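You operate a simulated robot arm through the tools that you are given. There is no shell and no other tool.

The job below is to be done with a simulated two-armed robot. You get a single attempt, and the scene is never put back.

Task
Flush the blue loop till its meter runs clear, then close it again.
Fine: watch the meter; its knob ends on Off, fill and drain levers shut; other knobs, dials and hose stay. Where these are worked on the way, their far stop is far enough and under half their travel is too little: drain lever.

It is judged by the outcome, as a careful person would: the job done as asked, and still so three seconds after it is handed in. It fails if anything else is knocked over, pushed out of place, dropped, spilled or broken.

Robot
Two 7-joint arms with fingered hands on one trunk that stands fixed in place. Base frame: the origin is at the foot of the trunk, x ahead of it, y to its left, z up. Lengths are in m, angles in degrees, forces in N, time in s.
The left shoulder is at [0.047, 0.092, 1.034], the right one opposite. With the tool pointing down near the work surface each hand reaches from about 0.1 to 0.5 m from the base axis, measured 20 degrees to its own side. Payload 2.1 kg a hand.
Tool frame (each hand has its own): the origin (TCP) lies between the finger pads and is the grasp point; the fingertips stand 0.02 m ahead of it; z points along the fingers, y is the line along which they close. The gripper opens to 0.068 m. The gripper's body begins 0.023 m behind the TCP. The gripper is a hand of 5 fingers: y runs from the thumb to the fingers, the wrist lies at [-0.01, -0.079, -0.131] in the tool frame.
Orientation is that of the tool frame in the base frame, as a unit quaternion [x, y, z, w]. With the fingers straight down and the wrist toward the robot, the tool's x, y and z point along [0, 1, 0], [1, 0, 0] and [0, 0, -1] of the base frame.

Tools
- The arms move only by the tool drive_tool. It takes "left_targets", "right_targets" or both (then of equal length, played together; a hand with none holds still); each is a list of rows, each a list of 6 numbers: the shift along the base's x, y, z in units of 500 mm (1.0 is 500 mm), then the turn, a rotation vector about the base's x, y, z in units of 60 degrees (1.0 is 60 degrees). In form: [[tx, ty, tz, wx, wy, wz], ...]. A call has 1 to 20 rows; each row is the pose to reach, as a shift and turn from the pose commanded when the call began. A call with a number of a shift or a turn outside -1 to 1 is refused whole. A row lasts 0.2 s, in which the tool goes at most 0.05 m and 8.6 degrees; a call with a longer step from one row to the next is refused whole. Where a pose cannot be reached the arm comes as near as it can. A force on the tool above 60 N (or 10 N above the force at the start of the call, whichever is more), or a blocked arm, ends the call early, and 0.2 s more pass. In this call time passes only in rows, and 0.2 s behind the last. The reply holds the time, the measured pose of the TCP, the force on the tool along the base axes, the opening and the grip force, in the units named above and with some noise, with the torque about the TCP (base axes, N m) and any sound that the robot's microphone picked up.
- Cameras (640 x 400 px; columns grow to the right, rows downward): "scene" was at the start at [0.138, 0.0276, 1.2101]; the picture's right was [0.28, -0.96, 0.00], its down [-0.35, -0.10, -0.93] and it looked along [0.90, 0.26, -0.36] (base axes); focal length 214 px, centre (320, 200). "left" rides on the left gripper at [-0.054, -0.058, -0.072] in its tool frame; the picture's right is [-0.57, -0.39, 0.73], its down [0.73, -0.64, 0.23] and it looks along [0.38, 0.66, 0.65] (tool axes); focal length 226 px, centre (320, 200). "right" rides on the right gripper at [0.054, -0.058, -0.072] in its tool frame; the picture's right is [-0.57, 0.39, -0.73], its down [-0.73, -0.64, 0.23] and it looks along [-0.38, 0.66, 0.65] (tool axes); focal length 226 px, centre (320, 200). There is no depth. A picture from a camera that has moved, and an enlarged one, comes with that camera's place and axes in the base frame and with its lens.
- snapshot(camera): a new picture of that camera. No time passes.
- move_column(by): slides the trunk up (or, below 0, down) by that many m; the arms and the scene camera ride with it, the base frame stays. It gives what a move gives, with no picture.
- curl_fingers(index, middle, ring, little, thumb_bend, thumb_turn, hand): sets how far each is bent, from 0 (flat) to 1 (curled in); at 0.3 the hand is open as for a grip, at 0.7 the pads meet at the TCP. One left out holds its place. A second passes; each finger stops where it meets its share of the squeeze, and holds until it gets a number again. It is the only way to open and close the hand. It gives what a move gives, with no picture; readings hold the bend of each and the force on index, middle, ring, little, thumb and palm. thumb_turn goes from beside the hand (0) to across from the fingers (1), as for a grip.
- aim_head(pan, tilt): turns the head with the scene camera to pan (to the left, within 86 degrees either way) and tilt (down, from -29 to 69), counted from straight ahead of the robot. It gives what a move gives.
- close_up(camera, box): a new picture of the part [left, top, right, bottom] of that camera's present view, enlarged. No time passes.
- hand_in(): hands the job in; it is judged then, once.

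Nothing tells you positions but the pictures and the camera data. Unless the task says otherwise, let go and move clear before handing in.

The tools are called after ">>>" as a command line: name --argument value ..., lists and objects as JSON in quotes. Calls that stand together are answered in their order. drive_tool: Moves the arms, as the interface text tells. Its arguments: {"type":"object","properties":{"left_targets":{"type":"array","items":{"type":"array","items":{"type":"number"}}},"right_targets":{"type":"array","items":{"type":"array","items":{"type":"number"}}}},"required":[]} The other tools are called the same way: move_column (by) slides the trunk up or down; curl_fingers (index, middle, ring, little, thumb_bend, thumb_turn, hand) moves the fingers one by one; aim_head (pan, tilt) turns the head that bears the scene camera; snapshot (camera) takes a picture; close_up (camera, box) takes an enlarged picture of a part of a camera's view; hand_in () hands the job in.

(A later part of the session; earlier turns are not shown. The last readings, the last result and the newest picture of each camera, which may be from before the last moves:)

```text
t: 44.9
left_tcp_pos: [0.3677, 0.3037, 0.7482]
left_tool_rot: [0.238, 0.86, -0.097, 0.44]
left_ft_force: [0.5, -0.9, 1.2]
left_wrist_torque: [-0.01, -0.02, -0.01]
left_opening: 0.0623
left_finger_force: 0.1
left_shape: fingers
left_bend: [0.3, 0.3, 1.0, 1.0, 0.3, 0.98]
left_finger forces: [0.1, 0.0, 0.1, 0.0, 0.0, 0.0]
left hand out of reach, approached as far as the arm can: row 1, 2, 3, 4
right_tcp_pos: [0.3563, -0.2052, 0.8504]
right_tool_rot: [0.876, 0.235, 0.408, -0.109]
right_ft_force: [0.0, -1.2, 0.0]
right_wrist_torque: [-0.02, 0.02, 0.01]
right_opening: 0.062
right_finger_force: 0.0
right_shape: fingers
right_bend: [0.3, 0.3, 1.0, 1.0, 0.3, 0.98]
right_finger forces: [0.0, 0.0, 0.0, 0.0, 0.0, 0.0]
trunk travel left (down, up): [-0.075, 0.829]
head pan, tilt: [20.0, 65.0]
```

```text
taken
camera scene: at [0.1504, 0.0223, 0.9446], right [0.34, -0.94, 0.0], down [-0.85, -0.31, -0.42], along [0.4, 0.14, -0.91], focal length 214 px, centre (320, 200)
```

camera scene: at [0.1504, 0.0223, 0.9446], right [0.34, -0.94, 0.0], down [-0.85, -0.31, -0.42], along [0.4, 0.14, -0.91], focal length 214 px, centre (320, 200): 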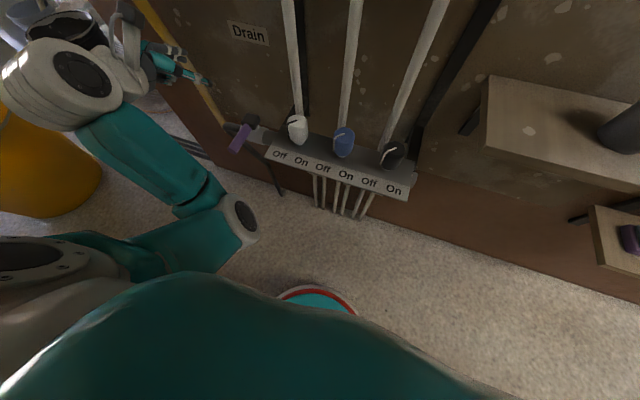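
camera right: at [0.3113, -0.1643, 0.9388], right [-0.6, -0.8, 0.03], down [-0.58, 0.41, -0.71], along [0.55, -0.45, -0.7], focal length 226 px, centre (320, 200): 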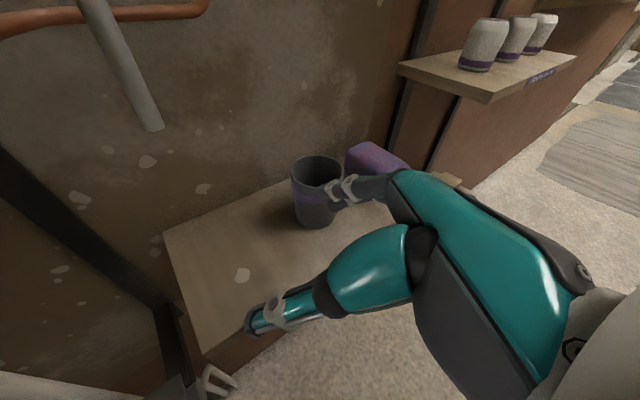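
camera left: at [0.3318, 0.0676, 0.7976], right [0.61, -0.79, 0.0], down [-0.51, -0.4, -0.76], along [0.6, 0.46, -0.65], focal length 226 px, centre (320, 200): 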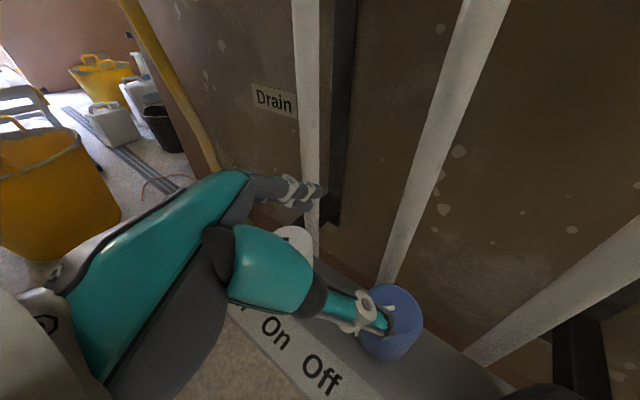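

Retracting the left arm to a neutral pose out of the way, and bringing the right hand (already in handshake pose) across to the blue knob's pre-grasp at yaw about +10°.

>>> drive_tool --left_targets '[[-0.03, 0.01, 0.01, 0.0785, 0.0501, -0.0909], [-0.06, 0.02, 0.02, 0.157, 0.1002, -0.1818], [-0.09, 0.03, 0.03, 0.2355, 0.1503, -0.2727], [-0.12, 0.04, 0.04, 0.314, 0.2004, -0.3636], [-0.15, 0.05, 0.05, 0.3925, 0.2505, -0.4545], [-0.18, 0.06, 0.06, 0.471, 0.3006, -0.5454], [-0.18, 0.06, 0.08, 0.5495, 0.3507, -0.6363], [-0.18, 0.06, 0.1, 0.628, 0.4008, -0.7272], [-0.18, 0.06, 0.1, 0.7065, 0.4509, -0.8181], [-0.18, 0.06, 0.1, 0.785, 0.501, -0.909]]' --right_targets '[[-0.03, 0.05, -0.02, 0, 0, 0], [-0.03, 0.12, -0.05, 0, 0, 0], [-0.03, 0.2, -0.08, 0, 0, 0], [-0.03, 0.28, -0.12, 0, 0, -0.06], [-0.03, 0.35, -0.16, 0, 0, -0.13], [-0.03, 0.41, -0.19, 0, 0, -0.2], [-0.03, 0.46, -0.22, 0, 0, -0.26], [-0.03, 0.5, -0.25, 0, 0, -0.333], [-0.03, 0.53, -0.29, 0, 0, -0.333], [-0.03, 0.53, -0.323, 0, 0, -0.333]]'

>>> snapshot --camera "scene"

>>> snapshot --camera "right"

```text
t: 47.1
left_tcp_pos: [0.2779, 0.3332, 0.7986]
left_tool_rot: [0.707, 0.707, 0.0, -0.001]
left_ft_force: [-0.5, -0.4, 0.1]
left_wrist_torque: [0.02, 0.02, 0.0]
left_opening: 0.0625
left_finger_force: 0.1
left_shape: fingers
left_bend: [0.3, 0.3, 1.0, 1.0, 0.3, 0.98]
left_finger forces: [0.0, 0.0, 0.1, 0.1, 0.0, 0.0]
right_tcp_pos: [0.3421, 0.0602, 0.6902]
right_tool_rot: [0.903, 0.079, 0.42, -0.037]
right_ft_force: [0.2, -0.1, 0.2]
right_wrist_torque: [0.01, 0.01, 0.0]
right_opening: 0.0622
right_finger_force: 0.0
right_shape: fingers
right_bend: [0.3, 0.3, 1.0, 1.0, 0.3, 0.98]
right_finger forces: [0.0, 0.0, 0.0, 0.0, 0.0, 0.0]
right hand out of reach, approached as far as the arm can: row 1, 2, 3, 4
trunk travel left (down, up): [-0.075, 0.829]
head pan, tilt: [20.0, 65.0]
```

```text
taken
camera scene: at [0.1504, 0.0226, 0.9446], right [0.34, -0.94, 0.0], down [-0.85, -0.31, -0.42], along [0.4, 0.14, -0.91], focal length 214 px, centre (320, 200)
```

scene: 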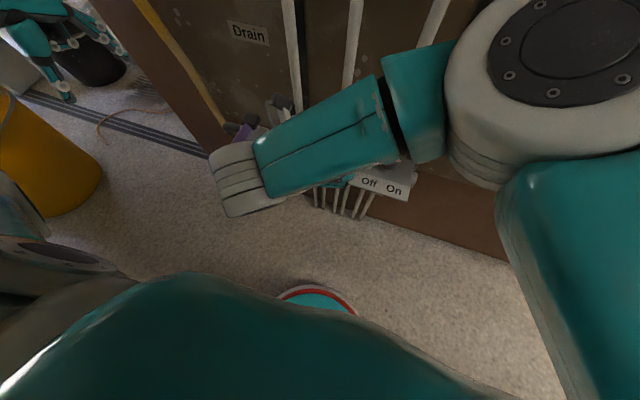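

```text
taken
camera right: at [0.3131, 0.115, 0.777], right [-0.84, -0.54, 0.03], down [-0.4, 0.58, -0.71], along [0.36, -0.61, -0.7], focal length 226 px, centre (320, 200)
```

right: 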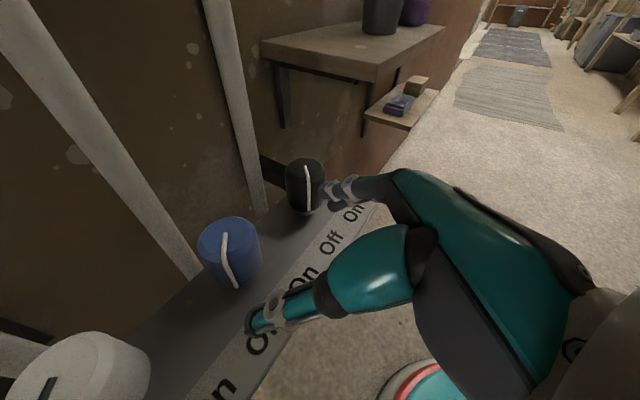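

The right hand reached the pre-grasp exactly with the elbow well placed. Checking whether a bit more negative yaw is reachable so each stroke covers more.

>>> drive_tool --right_targets '[[0.0, 0, 0, 0, 0, -0.13], [0.0, 0.01, 0, 0, 0, -0.26], [0.0, 0.02, 0, 0, 0, -0.39], [0.0, 0.03, 0, 0, 0, -0.5]]'

>>> snapshot --camera "right"

```text
t: 48.1
left_tcp_pos: [0.2783, 0.3335, 0.7984]
left_tool_rot: [0.706, 0.708, 0.0, 0.0]
left_ft_force: [0.4, 0.1, -0.3]
left_wrist_torque: [0.0, -0.02, 0.0]
left_opening: 0.0625
left_finger_force: 0.0
left_shape: fingers
left_bend: [0.3, 0.3, 1.0, 1.0, 0.3, 0.98]
left_finger forces: [0.0, 0.1, 0.1, 0.0, 0.1, 0.1]
right_tcp_pos: [0.3472, 0.0252, 0.6928]
right_tool_rot: [0.893, -0.158, 0.415, 0.073]
right_ft_force: [0.3, -0.2, 0.5]
right_wrist_torque: [0.0, 0.04, 0.02]
right_opening: 0.0622
right_finger_force: 0.2
right_shape: fingers
right_bend: [0.3, 0.3, 1.0, 1.0, 0.3, 0.98]
right_finger forces: [0.0, 0.0, 0.0, 0.0, 0.0, 0.0]
right hand out of reach, approached as far as the arm can: row 2, 3, 4
trunk travel left (down, up): [-0.075, 0.829]
head pan, tilt: [20.0, 65.0]
```

```text
taken
camera right: at [0.35, 0.0874, 0.7804], right [-1.0, -0.05, 0.04], down [-0.06, 0.7, -0.71], along [0.01, -0.71, -0.71], focal length 226 px, centre (320, 200)
```

right: 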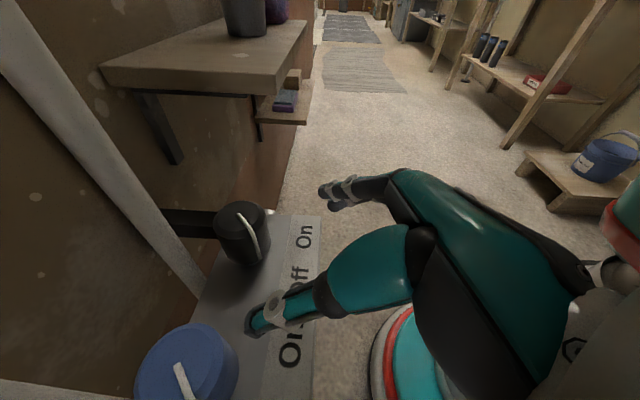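

>>> drive_tool --right_targets '[[0.0, 0.02, 0, 0, 0, 0.11], [0.0, 0.04, 0, 0, 0, 0.22], [0.0, 0.06, -0.01, 0, 0, 0.33], [0.002, 0.081, -0.02, 0, 0, 0.417]]'

>>> snapshot --camera "right"

```text
t: 49.1
left_tcp_pos: [0.2787, 0.3339, 0.7983]
left_tool_rot: [0.706, 0.708, 0.0, 0.0]
left_ft_force: [0.1, 0.5, 0.5]
left_wrist_torque: [-0.01, 0.03, 0.03]
left_opening: 0.0625
left_finger_force: 0.0
left_shape: fingers
left_bend: [0.3, 0.3, 1.0, 1.0, 0.3, 0.98]
left_finger forces: [0.0, 0.0, 0.0, 0.0, 0.0, 0.0]
right_tcp_pos: [0.3493, 0.0658, 0.6815]
right_tool_rot: [0.906, 0.041, 0.421, -0.02]
right_ft_force: [0.1, 0.3, -0.6]
right_wrist_torque: [0.0, -0.01, -0.03]
right_opening: 0.0621
right_finger_force: 0.0
right_shape: fingers
right_bend: [0.3, 0.3, 1.0, 1.0, 0.3, 0.98]
right_finger forces: [0.0, 0.1, 0.0, 0.0, 0.0, 0.1]
trunk travel left (down, up): [-0.075, 0.829]
head pan, tilt: [20.0, 65.0]
```

```text
taken
camera right: at [0.3249, 0.123, 0.7713], right [-0.88, -0.47, 0.03], down [-0.35, 0.61, -0.71], along [0.31, -0.64, -0.7], focal length 226 px, centre (320, 200)
```

right: 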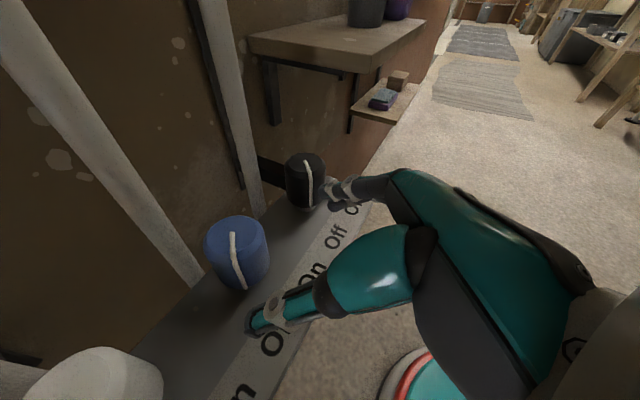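

Knob is exactly on the tool axis; advancing and gripping.

>>> drive_tool --right_targets '[[0.04, 0.0035, -0.033, 0, 0, 0], [0.08, 0.007, -0.066, 0, 0, 0], [0.114, 0.01, -0.095, 0, 0, 0]]'

>>> curl_fingers --hand "right" --index 0.7 --middle 0.7 --thumb_bend 0.7

>>> snapshot --camera "right"

```text
t: 49.9
left_tcp_pos: [0.2796, 0.333, 0.7986]
left_tool_rot: [0.706, 0.708, -0.001, 0.0]
left_ft_force: [0.0, 0.2, 0.1]
left_wrist_torque: [-0.01, 0.0, 0.02]
left_opening: 0.0625
left_finger_force: 0.1
left_shape: fingers
left_bend: [0.3, 0.3, 1.0, 1.0, 0.3, 0.98]
left_finger forces: [0.0, 0.0, 0.0, 0.0, 0.1, 0.0]
right_tcp_pos: [0.4067, 0.0693, 0.6356]
right_tool_rot: [0.906, 0.041, 0.42, -0.019]
right_ft_force: [-0.6, -0.3, 0.4]
right_wrist_torque: [0.0, -0.02, 0.01]
right_opening: 0.0621
right_finger_force: 0.0
right_shape: fingers
right_bend: [0.3, 0.3, 1.0, 1.0, 0.3, 0.98]
right_finger forces: [0.0, 0.0, 0.0, 0.0, 0.0, 0.1]
trunk travel left (down, up): [-0.075, 0.829]
head pan, tilt: [20.0, 65.0]
```

```text
t: 50.9
left_tcp_pos: [0.2787, 0.3337, 0.7986]
left_tool_rot: [0.706, 0.708, 0.0, 0.0]
left_ft_force: [0.2, 0.0, -0.6]
left_wrist_torque: [0.02, 0.01, -0.05]
left_opening: 0.0621
left_finger_force: 0.1
left_shape: fingers
left_bend: [0.3, 0.3, 1.0, 1.0, 0.3, 0.98]
left_finger forces: [0.0, 0.0, 0.0, 0.1, 0.0, 0.0]
right_tcp_pos: [0.4057, 0.0702, 0.6354]
right_tool_rot: [0.906, 0.04, 0.422, -0.018]
right_ft_force: [1.9, -6.6, -1.5]
right_wrist_torque: [-0.07, 0.0, -0.03]
right_opening: 0.0239
right_finger_force: 12.6
right_shape: fingers
right_bend: [0.51, 0.54, 1.0, 1.0, 0.56, 0.97]
right_finger forces: [10.5, 5.1, 0.1, 0.0, 9.2, 0.1]
trunk travel left (down, up): [-0.075, 0.829]
head pan, tilt: [20.0, 65.0]
```

```text
taken
camera right: at [0.3818, 0.1272, 0.7231], right [-0.88, -0.47, 0.04], down [-0.35, 0.61, -0.71], along [0.31, -0.64, -0.7], focal length 226 px, centre (320, 200)
```

right: 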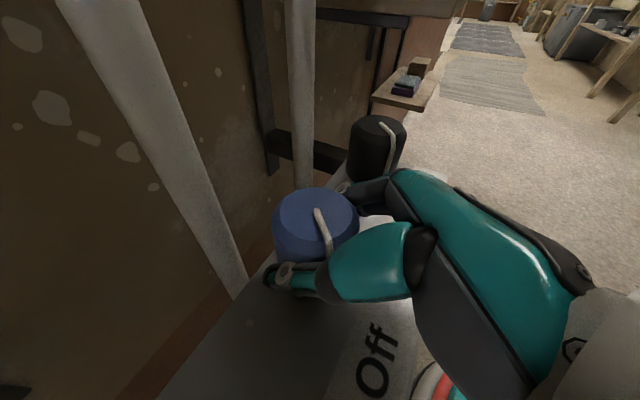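

Solid grip. Turning counter-clockwise 42°.

>>> drive_tool --right_targets '[[0, 0, 0, 0, 0, 0.1], [0, 0, 0, 0, 0, 0.2], [0, 0, 0, 0, 0, 0.3], [0, 0, 0, 0, 0, 0.4], [0, 0, 0, 0, 0, 0.5], [0, 0, 0, 0, 0, 0.6], [0, 0, 0, 0, 0, 0.7]]'

>>> snapshot --camera "right"

```text
t: 52.5
left_tcp_pos: [0.2781, 0.3318, 0.7987]
left_tool_rot: [0.707, 0.707, 0.001, -0.001]
left_ft_force: [0.2, -0.2, -0.7]
left_wrist_torque: [0.01, -0.02, -0.01]
left_opening: 0.0624
left_finger_force: 0.1
left_shape: fingers
left_bend: [0.3, 0.3, 1.0, 1.0, 0.3, 0.98]
left_finger forces: [0.0, 0.0, 0.1, 0.0, 0.0, 0.0]
right_tcp_pos: [0.407, 0.0702, 0.6368]
right_tool_rot: [0.831, 0.362, 0.387, -0.169]
right_ft_force: [5.5, -15.0, -2.5]
right_wrist_torque: [-0.03, 0.0, -0.06]
right_opening: 0.0237
right_finger_force: 13.6
right_shape: fingers
right_bend: [0.48, 0.53, 1.0, 1.0, 0.6, 0.99]
right_finger forces: [14.6, 5.5, 0.0, 0.0, 7.1, 0.1]
trunk travel left (down, up): [-0.075, 0.829]
head pan, tilt: [20.0, 65.0]
```

```text
taken
camera right: at [0.3513, 0.0958, 0.7238], right [-0.34, -0.94, 0.03], down [-0.67, 0.22, -0.71], along [0.66, -0.27, -0.7], focal length 226 px, centre (320, 200)
```

right: 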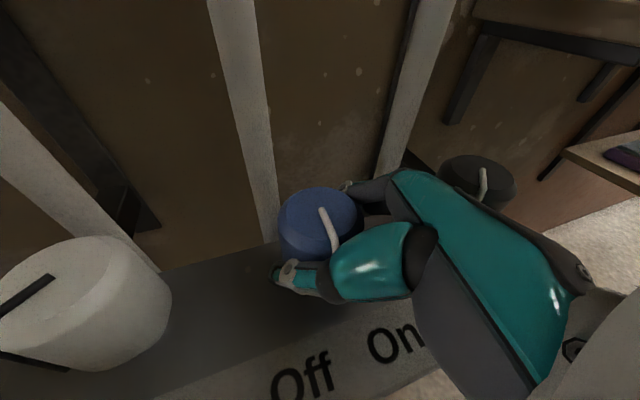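

Pointer now straight ahead. Opening, withdrawing straight back along the tool axis, then I'll check it stays put.

>>> curl_fingers --hand "right" --index 0.3 --middle 0.3 --thumb_bend 0.3

>>> drive_tool --right_targets '[[-0.031, -0.034, 0.038, 0, 0, 0], [-0.062, -0.067, 0.077, 0, 0, 0], [-0.084, -0.09, 0.103, 0, 0, 0]]'

>>> snapshot --camera "right"

```text
t: 53.5
left_tcp_pos: [0.2783, 0.3346, 0.7984]
left_tool_rot: [0.707, 0.707, 0.0, 0.0]
left_ft_force: [-0.1, 0.1, 0.6]
left_wrist_torque: [0.02, 0.04, 0.0]
left_opening: 0.0625
left_finger_force: 0.1
left_shape: fingers
left_bend: [0.3, 0.3, 1.0, 1.0, 0.3, 0.98]
left_finger forces: [0.1, 0.1, 0.0, 0.0, 0.0, 0.0]
right_tcp_pos: [0.4054, 0.0709, 0.6368]
right_tool_rot: [0.831, 0.363, 0.387, -0.169]
right_ft_force: [-2.1, -1.9, -0.5]
right_wrist_torque: [-0.02, -0.02, 0.01]
right_opening: 0.0623
right_finger_force: 1.5
right_shape: fingers
right_bend: [0.3, 0.3, 1.0, 1.0, 0.3, 0.98]
right_finger forces: [0.1, 0.0, 2.8, 0.1, 0.0, 0.0]
trunk travel left (down, up): [-0.075, 0.829]
head pan, tilt: [20.0, 65.0]
```

```text
t: 54.3
left_tcp_pos: [0.2781, 0.3331, 0.7982]
left_tool_rot: [0.706, 0.708, 0.0, 0.0]
left_ft_force: [-0.4, -0.5, 0.3]
left_wrist_torque: [0.01, 0.02, -0.03]
left_opening: 0.0624
left_finger_force: 0.1
left_shape: fingers
left_bend: [0.3, 0.3, 1.0, 1.0, 0.3, 0.98]
left_finger forces: [0.1, 0.0, 0.0, 0.1, 0.0, 0.1]
right_tcp_pos: [0.3639, 0.026, 0.689]
right_tool_rot: [0.83, 0.363, 0.388, -0.17]
right_ft_force: [0.8, -0.3, -0.3]
right_wrist_torque: [0.03, -0.03, -0.01]
right_opening: 0.0623
right_finger_force: 0.2
right_shape: fingers
right_bend: [0.3, 0.3, 1.0, 1.0, 0.3, 0.98]
right_finger forces: [0.0, 0.1, 0.0, 0.1, 0.0, 0.0]
trunk travel left (down, up): [-0.075, 0.829]
head pan, tilt: [20.0, 65.0]
```

```text
taken
camera right: at [0.3084, 0.0524, 0.7759], right [-0.34, -0.94, 0.03], down [-0.67, 0.22, -0.71], along [0.66, -0.27, -0.7], focal length 226 px, centre (320, 200)
```

right: 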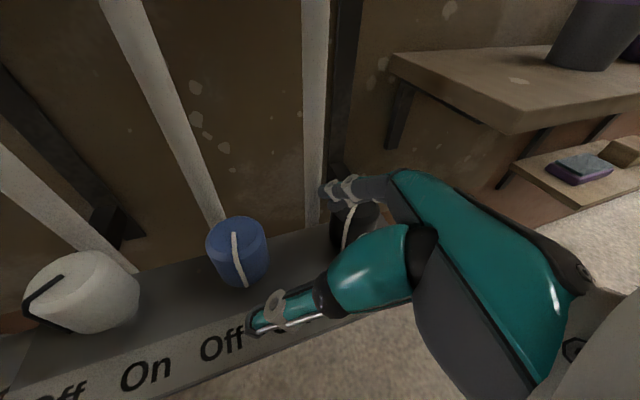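

The knob stayed halfway. Rotating back to yaw +5° at the pre-grasp, then second grip.

>>> drive_tool --right_targets '[[-0.005, 0.013, 0, 0, 0, -0.12], [-0.01, 0.026, 0, 0, 0, -0.24], [-0.015, 0.04, 0, 0, 0, -0.36], [-0.02, 0.053, 0, 0, 0, -0.48], [-0.025, 0.067, -0.005, 0, 0, -0.6], [-0.03, 0.08, -0.014, 0, 0, -0.7]]'

>>> drive_tool --right_targets '[[0.04, 0.0035, -0.033, 0, 0, 0], [0.08, 0.007, -0.066, 0, 0, 0], [0.114, 0.01, -0.095, 0, 0, 0]]'

>>> snapshot --camera "right"

```text
t: 55.7
left_tcp_pos: [0.2783, 0.3335, 0.7984]
left_tool_rot: [0.706, 0.708, 0.0, 0.0]
left_ft_force: [0.0, 0.4, 0.7]
left_wrist_torque: [0.01, -0.02, -0.01]
left_opening: 0.0624
left_finger_force: 0.0
left_shape: fingers
left_bend: [0.3, 0.3, 1.0, 1.0, 0.3, 0.98]
left_finger forces: [0.0, 0.1, 0.0, 0.0, 0.0, 0.1]
right_tcp_pos: [0.3489, 0.0662, 0.6797]
right_tool_rot: [0.906, 0.04, 0.421, -0.018]
right_ft_force: [-0.3, 0.4, 0.2]
right_wrist_torque: [-0.03, -0.04, 0.02]
right_opening: 0.0623
right_finger_force: 0.2
right_shape: fingers
right_bend: [0.3, 0.3, 1.0, 1.0, 0.3, 0.98]
right_finger forces: [0.0, 0.0, 0.0, 0.0, 0.0, 0.0]
trunk travel left (down, up): [-0.075, 0.829]
head pan, tilt: [20.0, 65.0]
```

```text
t: 56.5
left_tcp_pos: [0.2778, 0.3346, 0.7973]
left_tool_rot: [0.706, 0.708, 0.0, 0.0]
left_ft_force: [0.0, 0.2, -0.4]
left_wrist_torque: [0.01, 0.04, -0.05]
left_opening: 0.0625
left_finger_force: 0.1
left_shape: fingers
left_bend: [0.3, 0.3, 1.0, 1.0, 0.3, 0.98]
left_finger forces: [0.1, 0.1, 0.0, 0.1, 0.0, 0.0]
right_tcp_pos: [0.4063, 0.07, 0.632]
right_tool_rot: [0.906, 0.041, 0.422, -0.019]
right_ft_force: [0.4, -0.2, -1.3]
right_wrist_torque: [0.02, 0.0, 0.01]
right_opening: 0.062
right_finger_force: 0.1
right_shape: fingers
right_bend: [0.3, 0.3, 1.0, 1.0, 0.3, 0.98]
right_finger forces: [0.1, 0.1, 0.0, 0.0, 0.0, 0.1]
trunk travel left (down, up): [-0.075, 0.829]
head pan, tilt: [20.0, 65.0]
```

```text
taken
camera right: at [0.3819, 0.1278, 0.7204], right [-0.88, -0.47, 0.03], down [-0.35, 0.61, -0.71], along [0.31, -0.64, -0.7], focal length 226 px, centre (320, 200)
```

right: 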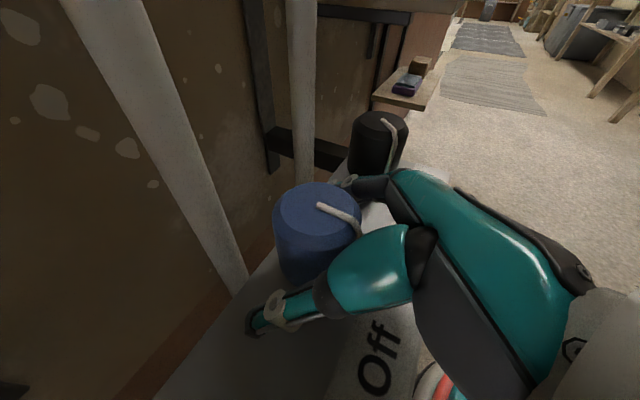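

Second grip and turn, stepping toward the On stop.

>>> curl_fingers --hand "right" --index 0.7 --middle 0.7 --thumb_bend 0.7

>>> drive_tool --right_targets '[[0, 0, 0, 0, 0, 0.1], [0, 0, 0, 0, 0, 0.2], [0, 0, 0, 0, 0, 0.3], [0, 0, 0, 0, 0, 0.4], [0, 0, 0, 0, 0, 0.5], [0, 0, 0, 0, 0, 0.6]]'

>>> snapshot --camera "right"

```text
t: 57.5
left_tcp_pos: [0.2785, 0.3321, 0.7973]
left_tool_rot: [0.707, 0.708, 0.001, 0.0]
left_ft_force: [-0.3, 0.6, 0.2]
left_wrist_torque: [-0.01, 0.03, 0.02]
left_opening: 0.0624
left_finger_force: 0.1
left_shape: fingers
left_bend: [0.3, 0.3, 1.0, 1.0, 0.3, 0.98]
left_finger forces: [0.1, 0.1, 0.0, 0.1, 0.1, 0.1]
right_tcp_pos: [0.4067, 0.0701, 0.6321]
right_tool_rot: [0.906, 0.04, 0.421, -0.019]
right_ft_force: [2.3, -7.9, -3.4]
right_wrist_torque: [-0.08, 0.02, -0.04]
right_opening: 0.0239
right_finger_force: 13.3
right_shape: fingers
right_bend: [0.52, 0.56, 1.0, 1.0, 0.56, 0.97]
right_finger forces: [10.7, 6.4, 0.1, 0.0, 9.6, 0.0]
trunk travel left (down, up): [-0.075, 0.829]
head pan, tilt: [20.0, 65.0]
```

```text
t: 58.9
left_tcp_pos: [0.279, 0.3319, 0.7987]
left_tool_rot: [0.706, 0.708, 0.001, -0.001]
left_ft_force: [0.4, 0.7, -0.3]
left_wrist_torque: [-0.01, -0.02, 0.02]
left_opening: 0.0627
left_finger_force: 0.0
left_shape: fingers
left_bend: [0.3, 0.3, 1.0, 1.0, 0.3, 0.98]
left_finger forces: [0.0, 0.0, 0.1, 0.0, 0.0, 0.1]
right_tcp_pos: [0.4078, 0.0689, 0.6333]
right_tool_rot: [0.849, 0.318, 0.395, -0.148]
right_ft_force: [4.5, -14.6, 0.4]
right_wrist_torque: [-0.08, -0.04, -0.06]
right_opening: 0.0232
right_finger_force: 13.8
right_shape: fingers
right_bend: [0.49, 0.55, 1.0, 1.0, 0.6, 0.98]
right_finger forces: [14.0, 7.1, 0.0, 0.0, 7.3, 0.0]
trunk travel left (down, up): [-0.075, 0.829]
head pan, tilt: [20.0, 65.0]
```

```text
taken
camera right: at [0.3544, 0.1015, 0.7204], right [-0.44, -0.9, 0.03], down [-0.64, 0.29, -0.71], along [0.63, -0.33, -0.7], focal length 226 px, centre (320, 200)
```

right: 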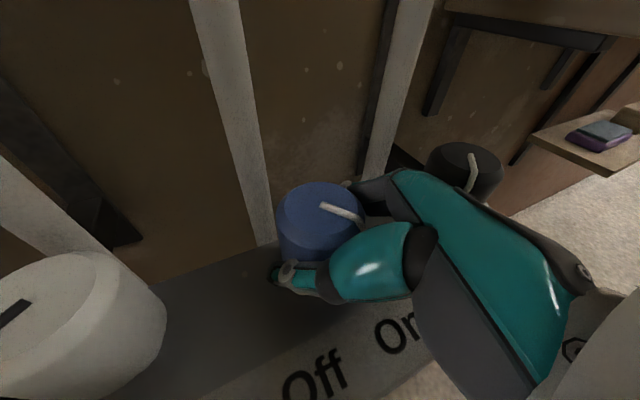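

The pointer is now about 45° front-right, at or near On. A little more to feel for the stop.

>>> drive_tool --right_targets '[[0, 0, 0, 0, 0, 0.07], [0, 0, 0, 0, 0, 0.14], [0, 0, 0, 0, 0, 0.2]]'

>>> snapshot --camera "right"

```text
t: 59.7
left_tcp_pos: [0.2794, 0.3334, 0.7987]
left_tool_rot: [0.706, 0.708, -0.001, -0.001]
left_ft_force: [0.6, 0.2, -0.7]
left_wrist_torque: [0.01, 0.0, 0.02]
left_opening: 0.0626
left_finger_force: 0.1
left_shape: fingers
left_bend: [0.3, 0.3, 1.0, 1.0, 0.3, 0.98]
left_finger forces: [0.0, 0.0, 0.0, 0.0, 0.0, 0.0]
right_tcp_pos: [0.4065, 0.0704, 0.6328]
right_tool_rot: [0.811, 0.406, 0.377, -0.189]
right_ft_force: [7.2, -14.0, -1.9]
right_wrist_torque: [0.04, -0.03, -0.19]
right_opening: 0.0227
right_finger_force: 14.8
right_shape: fingers
right_bend: [0.47, 0.58, 1.0, 1.0, 0.61, 0.97]
right_finger forces: [15.3, 5.8, 1.5, 0.0, 6.8, 0.0]
trunk travel left (down, up): [-0.075, 0.829]
head pan, tilt: [20.0, 65.0]
```

```text
taken
camera right: at [0.3491, 0.0901, 0.7202], right [-0.24, -0.97, 0.03], down [-0.69, 0.15, -0.71], along [0.68, -0.2, -0.71], focal length 226 px, centre (320, 200)
```

right: 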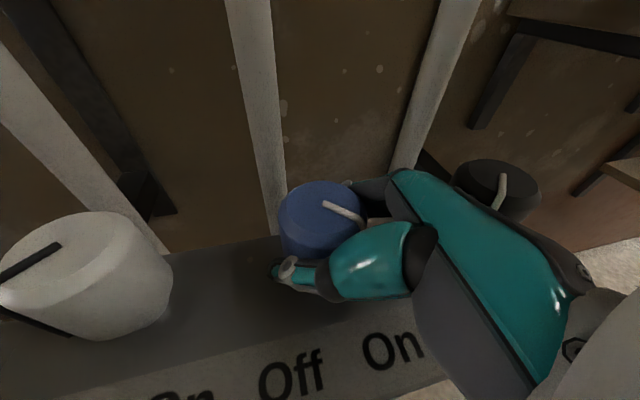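

The torque rose while the pointer stopped at 45°, so the knob is at the On stop. Releasing and withdrawing the right hand to its side.

>>> curl_fingers --hand "right" --index 0.3 --middle 0.3 --thumb_bend 0.3

>>> drive_tool --right_targets '[[-0.03, -0.038, 0.042, 0, 0, 0], [-0.06, -0.076, 0.084, 0, 0, 0], [-0.09, -0.12, 0.14, 0, 0, 0], [-0.11, -0.18, 0.2, 0, 0, 0], [-0.12, -0.26, 0.22, 0, 0, 0], [-0.12, -0.34, 0.22, 0, 0, 0], [-0.12, -0.42, 0.22, 0, 0, 0]]'

>>> snapshot --camera "scene"

>>> aim_head --pan 16 --tilt 35

>>> snapshot --camera "scene"

```text
t: 60.7
left_tcp_pos: [0.2773, 0.334, 0.7981]
left_tool_rot: [0.706, 0.708, 0.0, 0.0]
left_ft_force: [0.5, 0.2, -0.1]
left_wrist_torque: [0.02, 0.02, 0.0]
left_opening: 0.0625
left_finger_force: 0.0
left_shape: fingers
left_bend: [0.3, 0.3, 1.0, 1.0, 0.3, 0.98]
left_finger forces: [0.0, 0.1, 0.1, 0.0, 0.0, 0.0]
right_tcp_pos: [0.4064, 0.0707, 0.6326]
right_tool_rot: [0.811, 0.406, 0.377, -0.189]
right_ft_force: [-3.3, -5.9, -1.9]
right_wrist_torque: [-0.05, 0.02, -0.03]
right_opening: 0.062
right_finger_force: 3.5
right_shape: fingers
right_bend: [0.3, 0.3, 1.0, 1.0, 0.3, 0.98]
right_finger forces: [0.0, 0.0, 6.6, 0.1, 0.0, 0.1]
trunk travel left (down, up): [-0.075, 0.829]
head pan, tilt: [20.0, 65.0]
```

```text
t: 62.3
left_tcp_pos: [0.2791, 0.3332, 0.7979]
left_tool_rot: [0.707, 0.707, 0.0, 0.0]
left_ft_force: [0.5, 0.8, -0.5]
left_wrist_torque: [-0.01, 0.0, -0.01]
left_opening: 0.0626
left_finger_force: 0.2
left_shape: fingers
left_bend: [0.3, 0.3, 1.0, 1.0, 0.3, 0.98]
left_finger forces: [0.0, 0.0, 0.0, 0.0, 0.1, 0.0]
right_tcp_pos: [0.3823, -0.1468, 0.741]
right_tool_rot: [0.81, 0.407, 0.377, -0.189]
right_ft_force: [0.1, -0.1, 0.4]
right_wrist_torque: [0.02, -0.01, -0.03]
right_opening: 0.0621
right_finger_force: 0.1
right_shape: fingers
right_bend: [0.3, 0.3, 1.0, 1.0, 0.3, 0.98]
right_finger forces: [0.0, 0.1, 0.1, 0.0, 0.0, 0.0]
right hand out of reach, approached as far as the arm can: row 4, 5, 6, 7
trunk travel left (down, up): [-0.075, 0.829]
head pan, tilt: [20.0, 65.0]
```

```text
taken
camera scene: at [0.1505, 0.0227, 0.9445], right [0.34, -0.94, 0.0], down [-0.85, -0.31, -0.42], along [0.4, 0.14, -0.91], focal length 214 px, centre (320, 200)
```

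scene: 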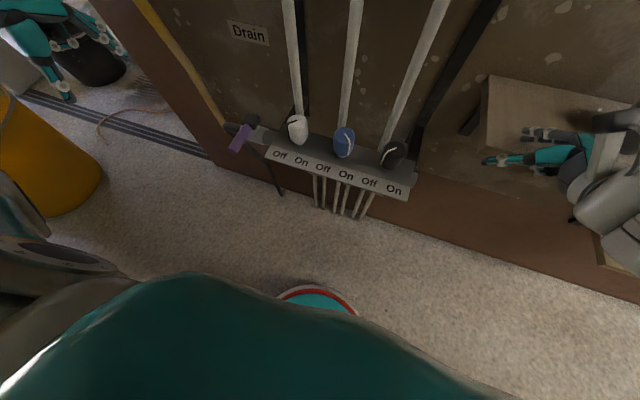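

```text
t: 63.3
left_tcp_pos: [0.2791, 0.3327, 0.7977]
left_tool_rot: [0.707, 0.707, 0.0, 0.0]
left_ft_force: [0.5, 0.2, 0.7]
left_wrist_torque: [-0.02, 0.01, 0.0]
left_opening: 0.0624
left_finger_force: 0.1
left_shape: fingers
left_bend: [0.3, 0.3, 1.0, 1.0, 0.3, 0.98]
left_finger forces: [0.0, 0.1, 0.0, 0.1, 0.1, 0.1]
right_tcp_pos: [0.3822, -0.1459, 0.7408]
right_tool_rot: [0.811, 0.406, 0.377, -0.188]
right_ft_force: [-0.4, -0.1, 1.3]
right_wrist_torque: [0.0, -0.01, -0.03]
right_opening: 0.0623
right_finger_force: 0.1
right_shape: fingers
right_bend: [0.3, 0.3, 1.0, 1.0, 0.3, 0.98]
right_finger forces: [0.0, 0.1, 0.1, 0.0, 0.0, 0.1]
trunk travel left (down, up): [-0.075, 0.829]
head pan, tilt: [16.0, 35.0]
```

```text
taken
camera scene: at [0.178, 0.026, 0.9844], right [0.28, -0.96, 0.0], down [-0.55, -0.16, -0.82], along [0.79, 0.23, -0.57], focal length 214 px, centre (320, 200)
```

scene: 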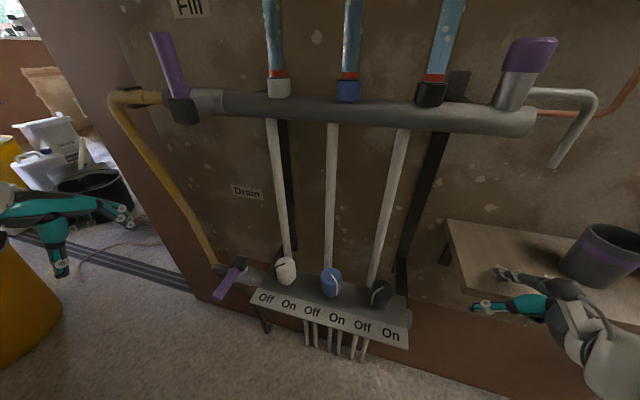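

>>> close_up --camera "scene" --box '[190, 240, 430, 360]'

>>> close_up --camera "scene" --box '[110, 0, 350, 150]'

```text
2.67 times, centred on (310, 300) of scene
camera zoom: at [0.178, 0.026, 0.9844], right [0.28, -0.96, 0.0], down [-0.55, -0.16, -0.82], along [0.79, 0.23, -0.57], focal length 572 px, centre (347, -67)
```

zoom: 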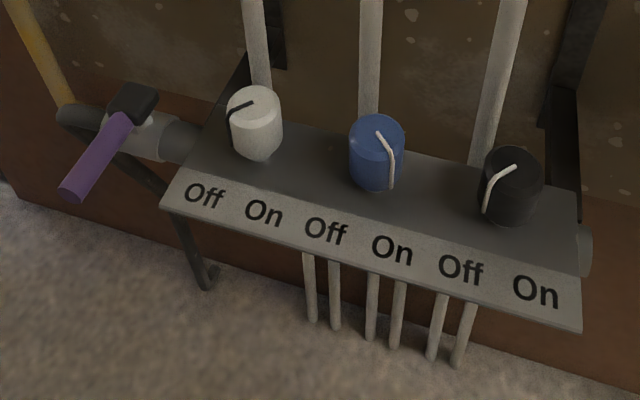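

```text
2.67 times, centred on (230, 75) of scene
camera zoom: at [0.178, 0.026, 0.9844], right [0.28, -0.96, 0.0], down [-0.55, -0.16, -0.82], along [0.79, 0.23, -0.57], focal length 572 px, centre (560, 533)
```

zoom: 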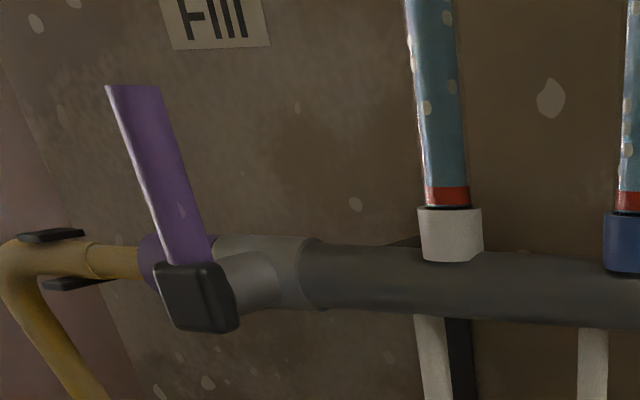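

The blue knob now reads On. Next is the drain: the lever sits at x 0.335–0.40, y≈0.26, z≈0.615, pointing at me (shut). I'll bring the left hand down with index and middle pointing down on its right side and nudge it to the left to see whether that is the opening direction.

>>> drive_tool --left_targets '[[0.0, -0.08, -0.02, 0, 0, 0], [0.0, -0.16, -0.06, 0, 0, 0], [0.02, -0.236, -0.11, 0, 0, 0], [0.04, -0.236, -0.16, 0, 0, 0], [0.06, -0.236, -0.2, 0, 0, 0]]'

>>> snapshot --camera "scene"

>>> snapshot --camera "left"

```text
t: 64.5
left_tcp_pos: [0.3203, 0.2189, 0.6983]
left_tool_rot: [0.706, 0.708, 0.0, -0.002]
left_ft_force: [0.0, -0.8, -0.3]
left_wrist_torque: [0.01, -0.02, -0.03]
left_opening: 0.0625
left_finger_force: 0.0
left_shape: fingers
left_bend: [0.3, 0.3, 1.0, 1.0, 0.3, 0.98]
left_finger forces: [0.0, 0.0, 0.1, 0.1, 0.0, 0.1]
left hand out of reach, approached as far as the arm can: row 3, 4, 5
right_tcp_pos: [0.3832, -0.1454, 0.7405]
right_tool_rot: [0.811, 0.406, 0.377, -0.189]
right_ft_force: [0.5, 0.0, -0.8]
right_wrist_torque: [-0.02, -0.01, 0.0]
right_opening: 0.062
right_finger_force: 0.0
right_shape: fingers
right_bend: [0.3, 0.3, 1.0, 1.0, 0.3, 0.98]
right_finger forces: [0.1, 0.0, 0.0, 0.0, 0.0, 0.0]
trunk travel left (down, up): [-0.075, 0.829]
head pan, tilt: [16.0, 35.0]
```

```text
taken
camera scene: at [0.178, 0.026, 0.9844], right [0.28, -0.96, 0.0], down [-0.55, -0.16, -0.82], along [0.79, 0.23, -0.57], focal length 214 px, centre (320, 200)
```

scene: 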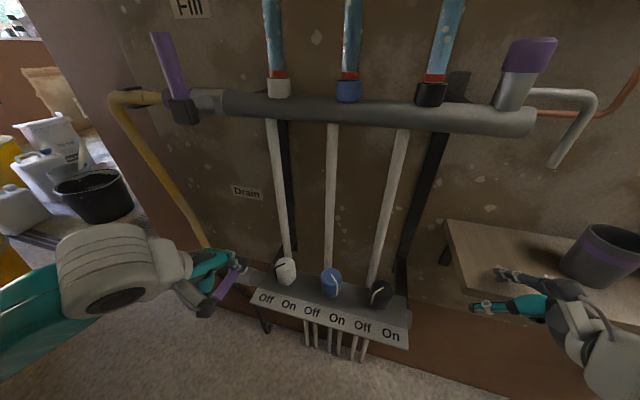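

```text
taken
camera left: at [0.2621, 0.1651, 0.7692], right [-0.39, -0.57, -0.73], down [-0.64, 0.73, -0.23], along [0.66, 0.38, -0.65], focal length 226 px, centre (320, 200)
```

left: 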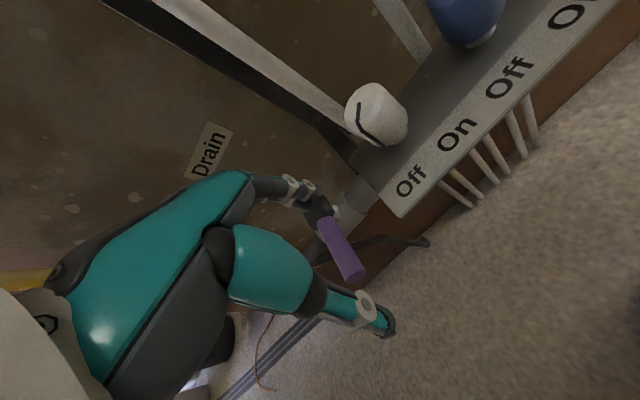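

Index and middle are just right of the lever. Lowering 7 cm beside it.

>>> drive_tool --left_targets '[[0.0, -0.01, -0.05, 0, 0, 0], [0.0, -0.01, -0.1, 0, 0, 0], [0.0, -0.01, -0.14, 0, 0, 0]]'

>>> snapshot --camera "left"

>>> close_up --camera "scene" --box '[130, 210, 330, 350]'

```text
t: 65.3
left_tcp_pos: [0.3189, 0.2151, 0.6279]
left_tool_rot: [0.706, 0.708, 0.0, 0.0]
left_ft_force: [-0.1, 0.9, 0.0]
left_wrist_torque: [0.0, 0.03, -0.01]
left_opening: 0.0627
left_finger_force: 0.0
left_shape: fingers
left_bend: [0.3, 0.3, 1.0, 1.0, 0.3, 0.98]
left_finger forces: [0.0, 0.0, 0.0, 0.0, 0.1, 0.0]
right_tcp_pos: [0.382, -0.1449, 0.7398]
right_tool_rot: [0.81, 0.407, 0.377, -0.189]
right_ft_force: [0.1, -0.1, -0.6]
right_wrist_torque: [0.03, 0.01, 0.0]
right_opening: 0.0622
right_finger_force: 0.1
right_shape: fingers
right_bend: [0.3, 0.3, 1.0, 1.0, 0.3, 0.98]
right_finger forces: [0.0, 0.0, 0.0, 0.0, 0.0, 0.1]
trunk travel left (down, up): [-0.075, 0.829]
head pan, tilt: [16.0, 35.0]
```

```text
taken
camera left: at [0.2618, 0.1597, 0.6992], right [-0.39, -0.57, -0.73], down [-0.64, 0.73, -0.23], along [0.66, 0.38, -0.65], focal length 226 px, centre (320, 200)
```

left: 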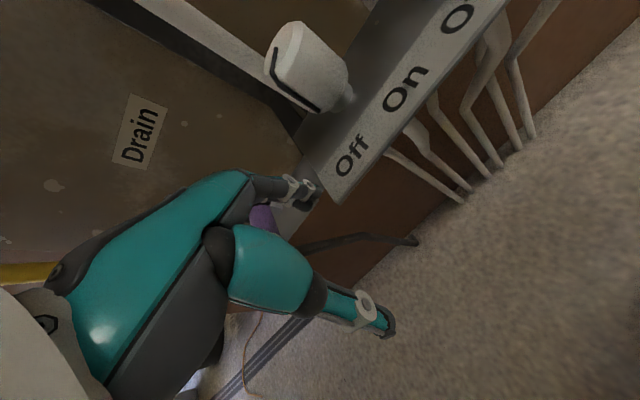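

```text
2.86 times, centred on (230, 280) of scene
camera zoom: at [0.178, 0.026, 0.9844], right [0.28, -0.96, 0.0], down [-0.55, -0.16, -0.82], along [0.79, 0.23, -0.57], focal length 613 px, centre (577, -29)
```

zoom: 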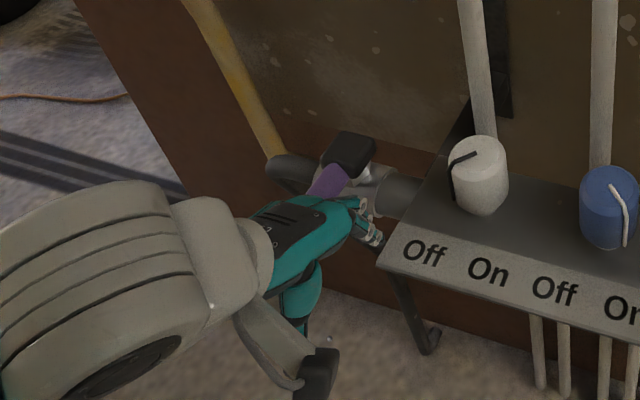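

Fingers are beside the lever near its hub. Nudging gently to the left (+y).

>>> drive_tool --left_targets '[[-0.01, 0.02, 0, 0, 0, 0], [-0.01, 0.04, 0, 0, 0, 0], [-0.01, 0.055, 0, 0, 0, 0]]'

>>> close_up --camera "scene" --box '[130, 210, 330, 350]'

```text
t: 66.1
left_tcp_pos: [0.3151, 0.2423, 0.6276]
left_tool_rot: [0.707, 0.707, 0.0, 0.0]
left_ft_force: [0.0, -0.5, 0.5]
left_wrist_torque: [0.03, 0.0, -0.02]
left_opening: 0.0626
left_finger_force: 0.0
left_shape: fingers
left_bend: [0.3, 0.3, 1.0, 1.0, 0.3, 0.98]
left_finger forces: [0.0, 0.0, 0.1, 0.0, 0.1, 0.0]
right_tcp_pos: [0.3832, -0.1473, 0.7406]
right_tool_rot: [0.811, 0.406, 0.377, -0.189]
right_ft_force: [0.6, -0.9, -0.6]
right_wrist_torque: [0.01, 0.02, 0.01]
right_opening: 0.0623
right_finger_force: 0.1
right_shape: fingers
right_bend: [0.3, 0.3, 1.0, 1.0, 0.3, 0.98]
right_finger forces: [0.0, 0.0, 0.1, 0.1, 0.0, 0.0]
trunk travel left (down, up): [-0.075, 0.829]
head pan, tilt: [16.0, 35.0]
```

```text
2.86 times, centred on (230, 280) of scene
camera zoom: at [0.178, 0.026, 0.9844], right [0.28, -0.96, 0.0], down [-0.55, -0.16, -0.82], along [0.79, 0.23, -0.57], focal length 613 px, centre (577, -29)
```

zoom: 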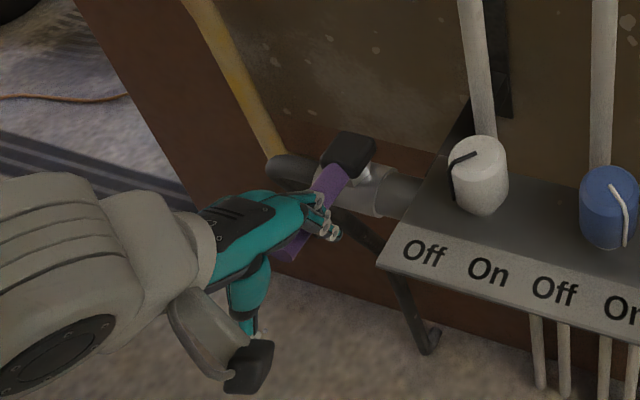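

>>> snapshot --camera "left"

>>> close_up --camera "left" --box '[200, 140, 360, 260]'

```text
taken
camera left: at [0.2569, 0.1878, 0.6996], right [-0.39, -0.57, -0.73], down [-0.64, 0.73, -0.23], along [0.66, 0.38, -0.65], focal length 226 px, centre (320, 200)
```

left: 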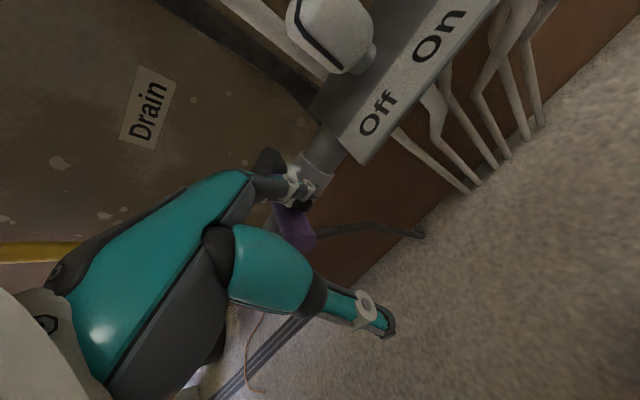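

```text
3.33 times, centred on (280, 200) of left
camera zoom: at [0.2569, 0.1878, 0.6996], right [-0.39, -0.57, -0.73], down [-0.64, 0.73, -0.23], along [0.66, 0.38, -0.65], focal length 754 px, centre (453, 200)
```

zoom: 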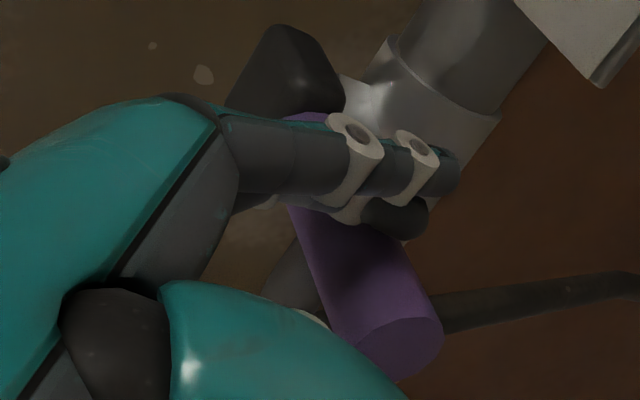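

The fingertips barely overlap the lever vertically. I'll back off slightly, go 1.3 cm lower, and push again.

>>> drive_tool --left_targets '[[0, -0.025, 0, 0, 0, 0], [0, -0.025, -0.028, 0, 0, 0], [0, 0.01, -0.028, 0, 0, 0], [0, 0.03, -0.028, 0, 0, 0]]'

>>> close_up --camera "scene" --box '[130, 210, 330, 350]'

```text
t: 67.1
left_tcp_pos: [0.3142, 0.2585, 0.6144]
left_tool_rot: [0.707, 0.708, 0.0, 0.0]
left_ft_force: [-1.1, -0.6, 0.7]
left_wrist_torque: [0.06, -0.04, -0.08]
left_opening: 0.0626
left_finger_force: 0.7
left_shape: fingers
left_bend: [0.3, 0.3, 1.0, 1.0, 0.3, 0.98]
left_finger forces: [0.0, 1.2, 0.0, 0.1, 0.0, 0.0]
right_tcp_pos: [0.382, -0.1452, 0.7403]
right_tool_rot: [0.811, 0.405, 0.378, -0.188]
right_ft_force: [0.9, -0.2, -0.4]
right_wrist_torque: [0.01, 0.01, -0.03]
right_opening: 0.0618
right_finger_force: 0.0
right_shape: fingers
right_bend: [0.3, 0.3, 1.0, 1.0, 0.3, 0.98]
right_finger forces: [0.1, 0.1, 0.0, 0.0, 0.1, 0.0]
trunk travel left (down, up): [-0.075, 0.829]
head pan, tilt: [16.0, 35.0]
```

```text
2.86 times, centred on (230, 280) of scene
camera zoom: at [0.178, 0.0258, 0.9844], right [0.28, -0.96, 0.0], down [-0.55, -0.16, -0.82], along [0.79, 0.23, -0.57], focal length 613 px, centre (577, -29)
```

zoom: 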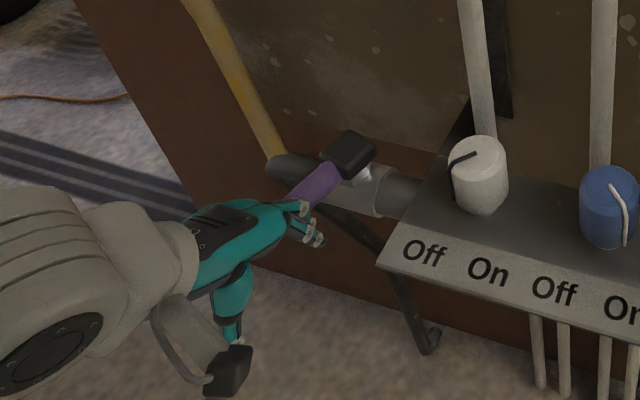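

The lever moves easily to the left, so that's the opening direction. Following its arc to about 60°.

>>> drive_tool --left_targets '[[-0.002, 0.013, 0, 0, 0, 0], [0.005, 0.044, 0, 0, 0, 0], [0.021, 0.071, 0, 0, 0, 0]]'

>>> close_up --camera "scene" --box '[130, 210, 330, 350]'

>>> snapshot --camera "left"

```text
t: 67.9
left_tcp_pos: [0.3236, 0.2927, 0.6128]
left_tool_rot: [0.706, 0.708, 0.0, 0.0]
left_ft_force: [-0.4, -1.2, -0.4]
left_wrist_torque: [0.02, 0.0, -0.02]
left_opening: 0.0628
left_finger_force: 0.3
left_shape: fingers
left_bend: [0.3, 0.31, 1.0, 1.0, 0.3, 0.98]
left_finger forces: [0.0, 1.0, 0.0, 0.0, 0.0, 0.0]
right_tcp_pos: [0.3826, -0.1471, 0.7403]
right_tool_rot: [0.811, 0.405, 0.378, -0.189]
right_ft_force: [-0.7, 0.5, 0.6]
right_wrist_torque: [-0.03, 0.03, 0.0]
right_opening: 0.062
right_finger_force: 0.2
right_shape: fingers
right_bend: [0.3, 0.3, 1.0, 1.0, 0.3, 0.98]
right_finger forces: [0.0, 0.0, 0.1, 0.0, 0.1, 0.0]
trunk travel left (down, up): [-0.075, 0.829]
head pan, tilt: [16.0, 35.0]
```

```text
2.86 times, centred on (230, 280) of scene
camera zoom: at [0.178, 0.0259, 0.9844], right [0.28, -0.96, 0.0], down [-0.55, -0.16, -0.82], along [0.79, 0.23, -0.57], focal length 613 px, centre (577, -29)
```

zoom: 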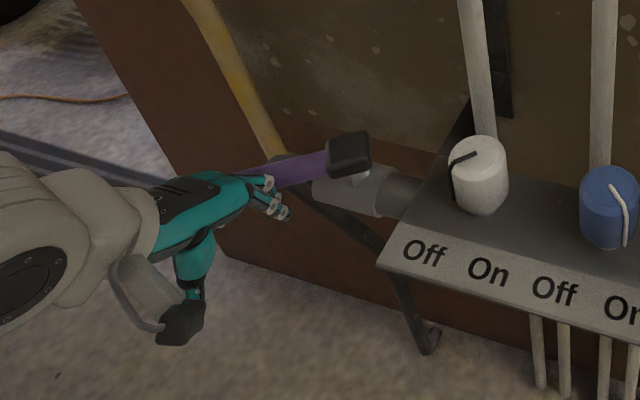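

```text
taken
camera left: at [0.2674, 0.2388, 0.6851], right [-0.39, -0.57, -0.73], down [-0.64, 0.73, -0.23], along [0.66, 0.38, -0.65], focal length 226 px, centre (320, 200)
```

left: 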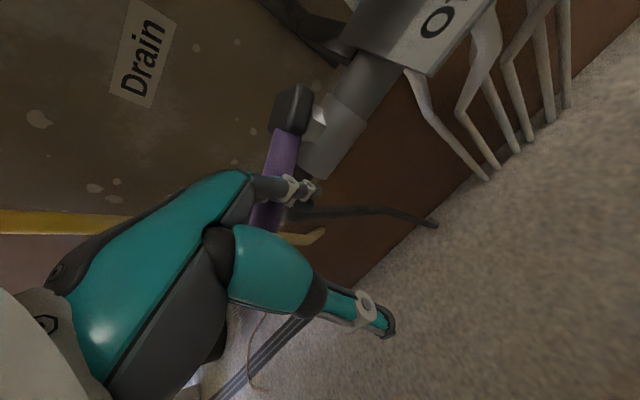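

About 60° open. Continuing to the stop.

>>> drive_tool --left_targets '[[0.026, 0.022, 0, 0, 0, 0], [0.05, 0.035, 0, 0, 0, 0], [0.066, 0.037, 0, 0, 0, 0]]'

>>> close_up --camera "scene" --box '[130, 210, 330, 350]'

>>> snapshot --camera "left"

```text
t: 68.7
left_tcp_pos: [0.3575, 0.3136, 0.6139]
left_tool_rot: [0.707, 0.708, -0.001, 0.0]
left_ft_force: [-7.0, -0.4, 2.6]
left_wrist_torque: [0.01, -0.13, 0.03]
left_opening: 0.0629
left_finger_force: 3.4
left_shape: fingers
left_bend: [0.3, 0.36, 1.0, 1.0, 0.3, 0.98]
left_finger forces: [0.1, 7.0, 0.0, 0.0, 0.2, 0.1]
right_tcp_pos: [0.3826, -0.1452, 0.7411]
right_tool_rot: [0.81, 0.406, 0.378, -0.189]
right_ft_force: [0.1, 0.0, 0.0]
right_wrist_torque: [0.0, 0.0, -0.04]
right_opening: 0.0625
right_finger_force: 0.0
right_shape: fingers
right_bend: [0.3, 0.3, 1.0, 1.0, 0.3, 0.98]
right_finger forces: [0.0, 0.1, 0.0, 0.0, 0.0, 0.0]
trunk travel left (down, up): [-0.075, 0.829]
head pan, tilt: [16.0, 35.0]
```

```text
2.86 times, centred on (230, 280) of scene
camera zoom: at [0.1774, 0.026, 0.9846], right [0.28, -0.96, 0.0], down [-0.55, -0.16, -0.82], along [0.79, 0.23, -0.57], focal length 613 px, centre (577, -29)
```

zoom: 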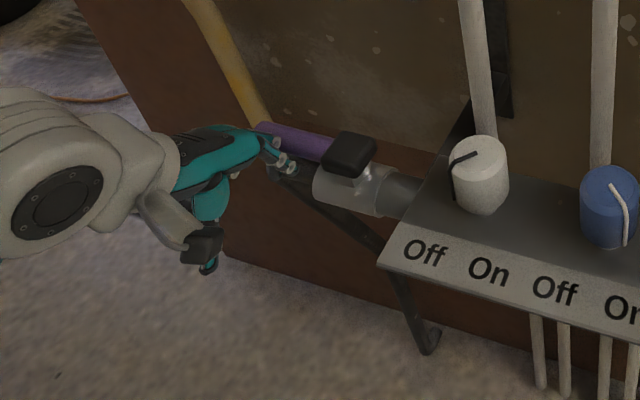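

```text
taken
camera left: at [0.3, 0.2574, 0.6856], right [-0.39, -0.57, -0.73], down [-0.64, 0.73, -0.23], along [0.66, 0.38, -0.65], focal length 226 px, centre (320, 200)
```

left: 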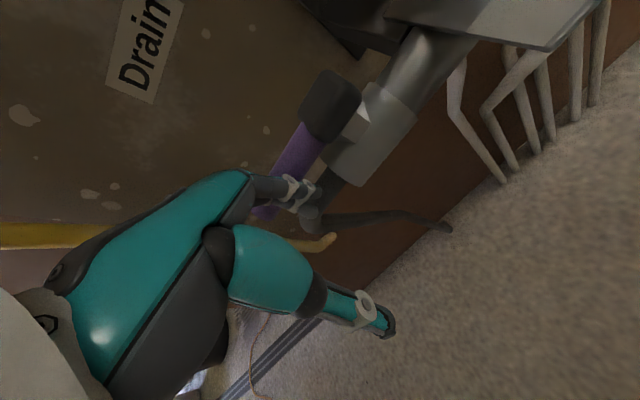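

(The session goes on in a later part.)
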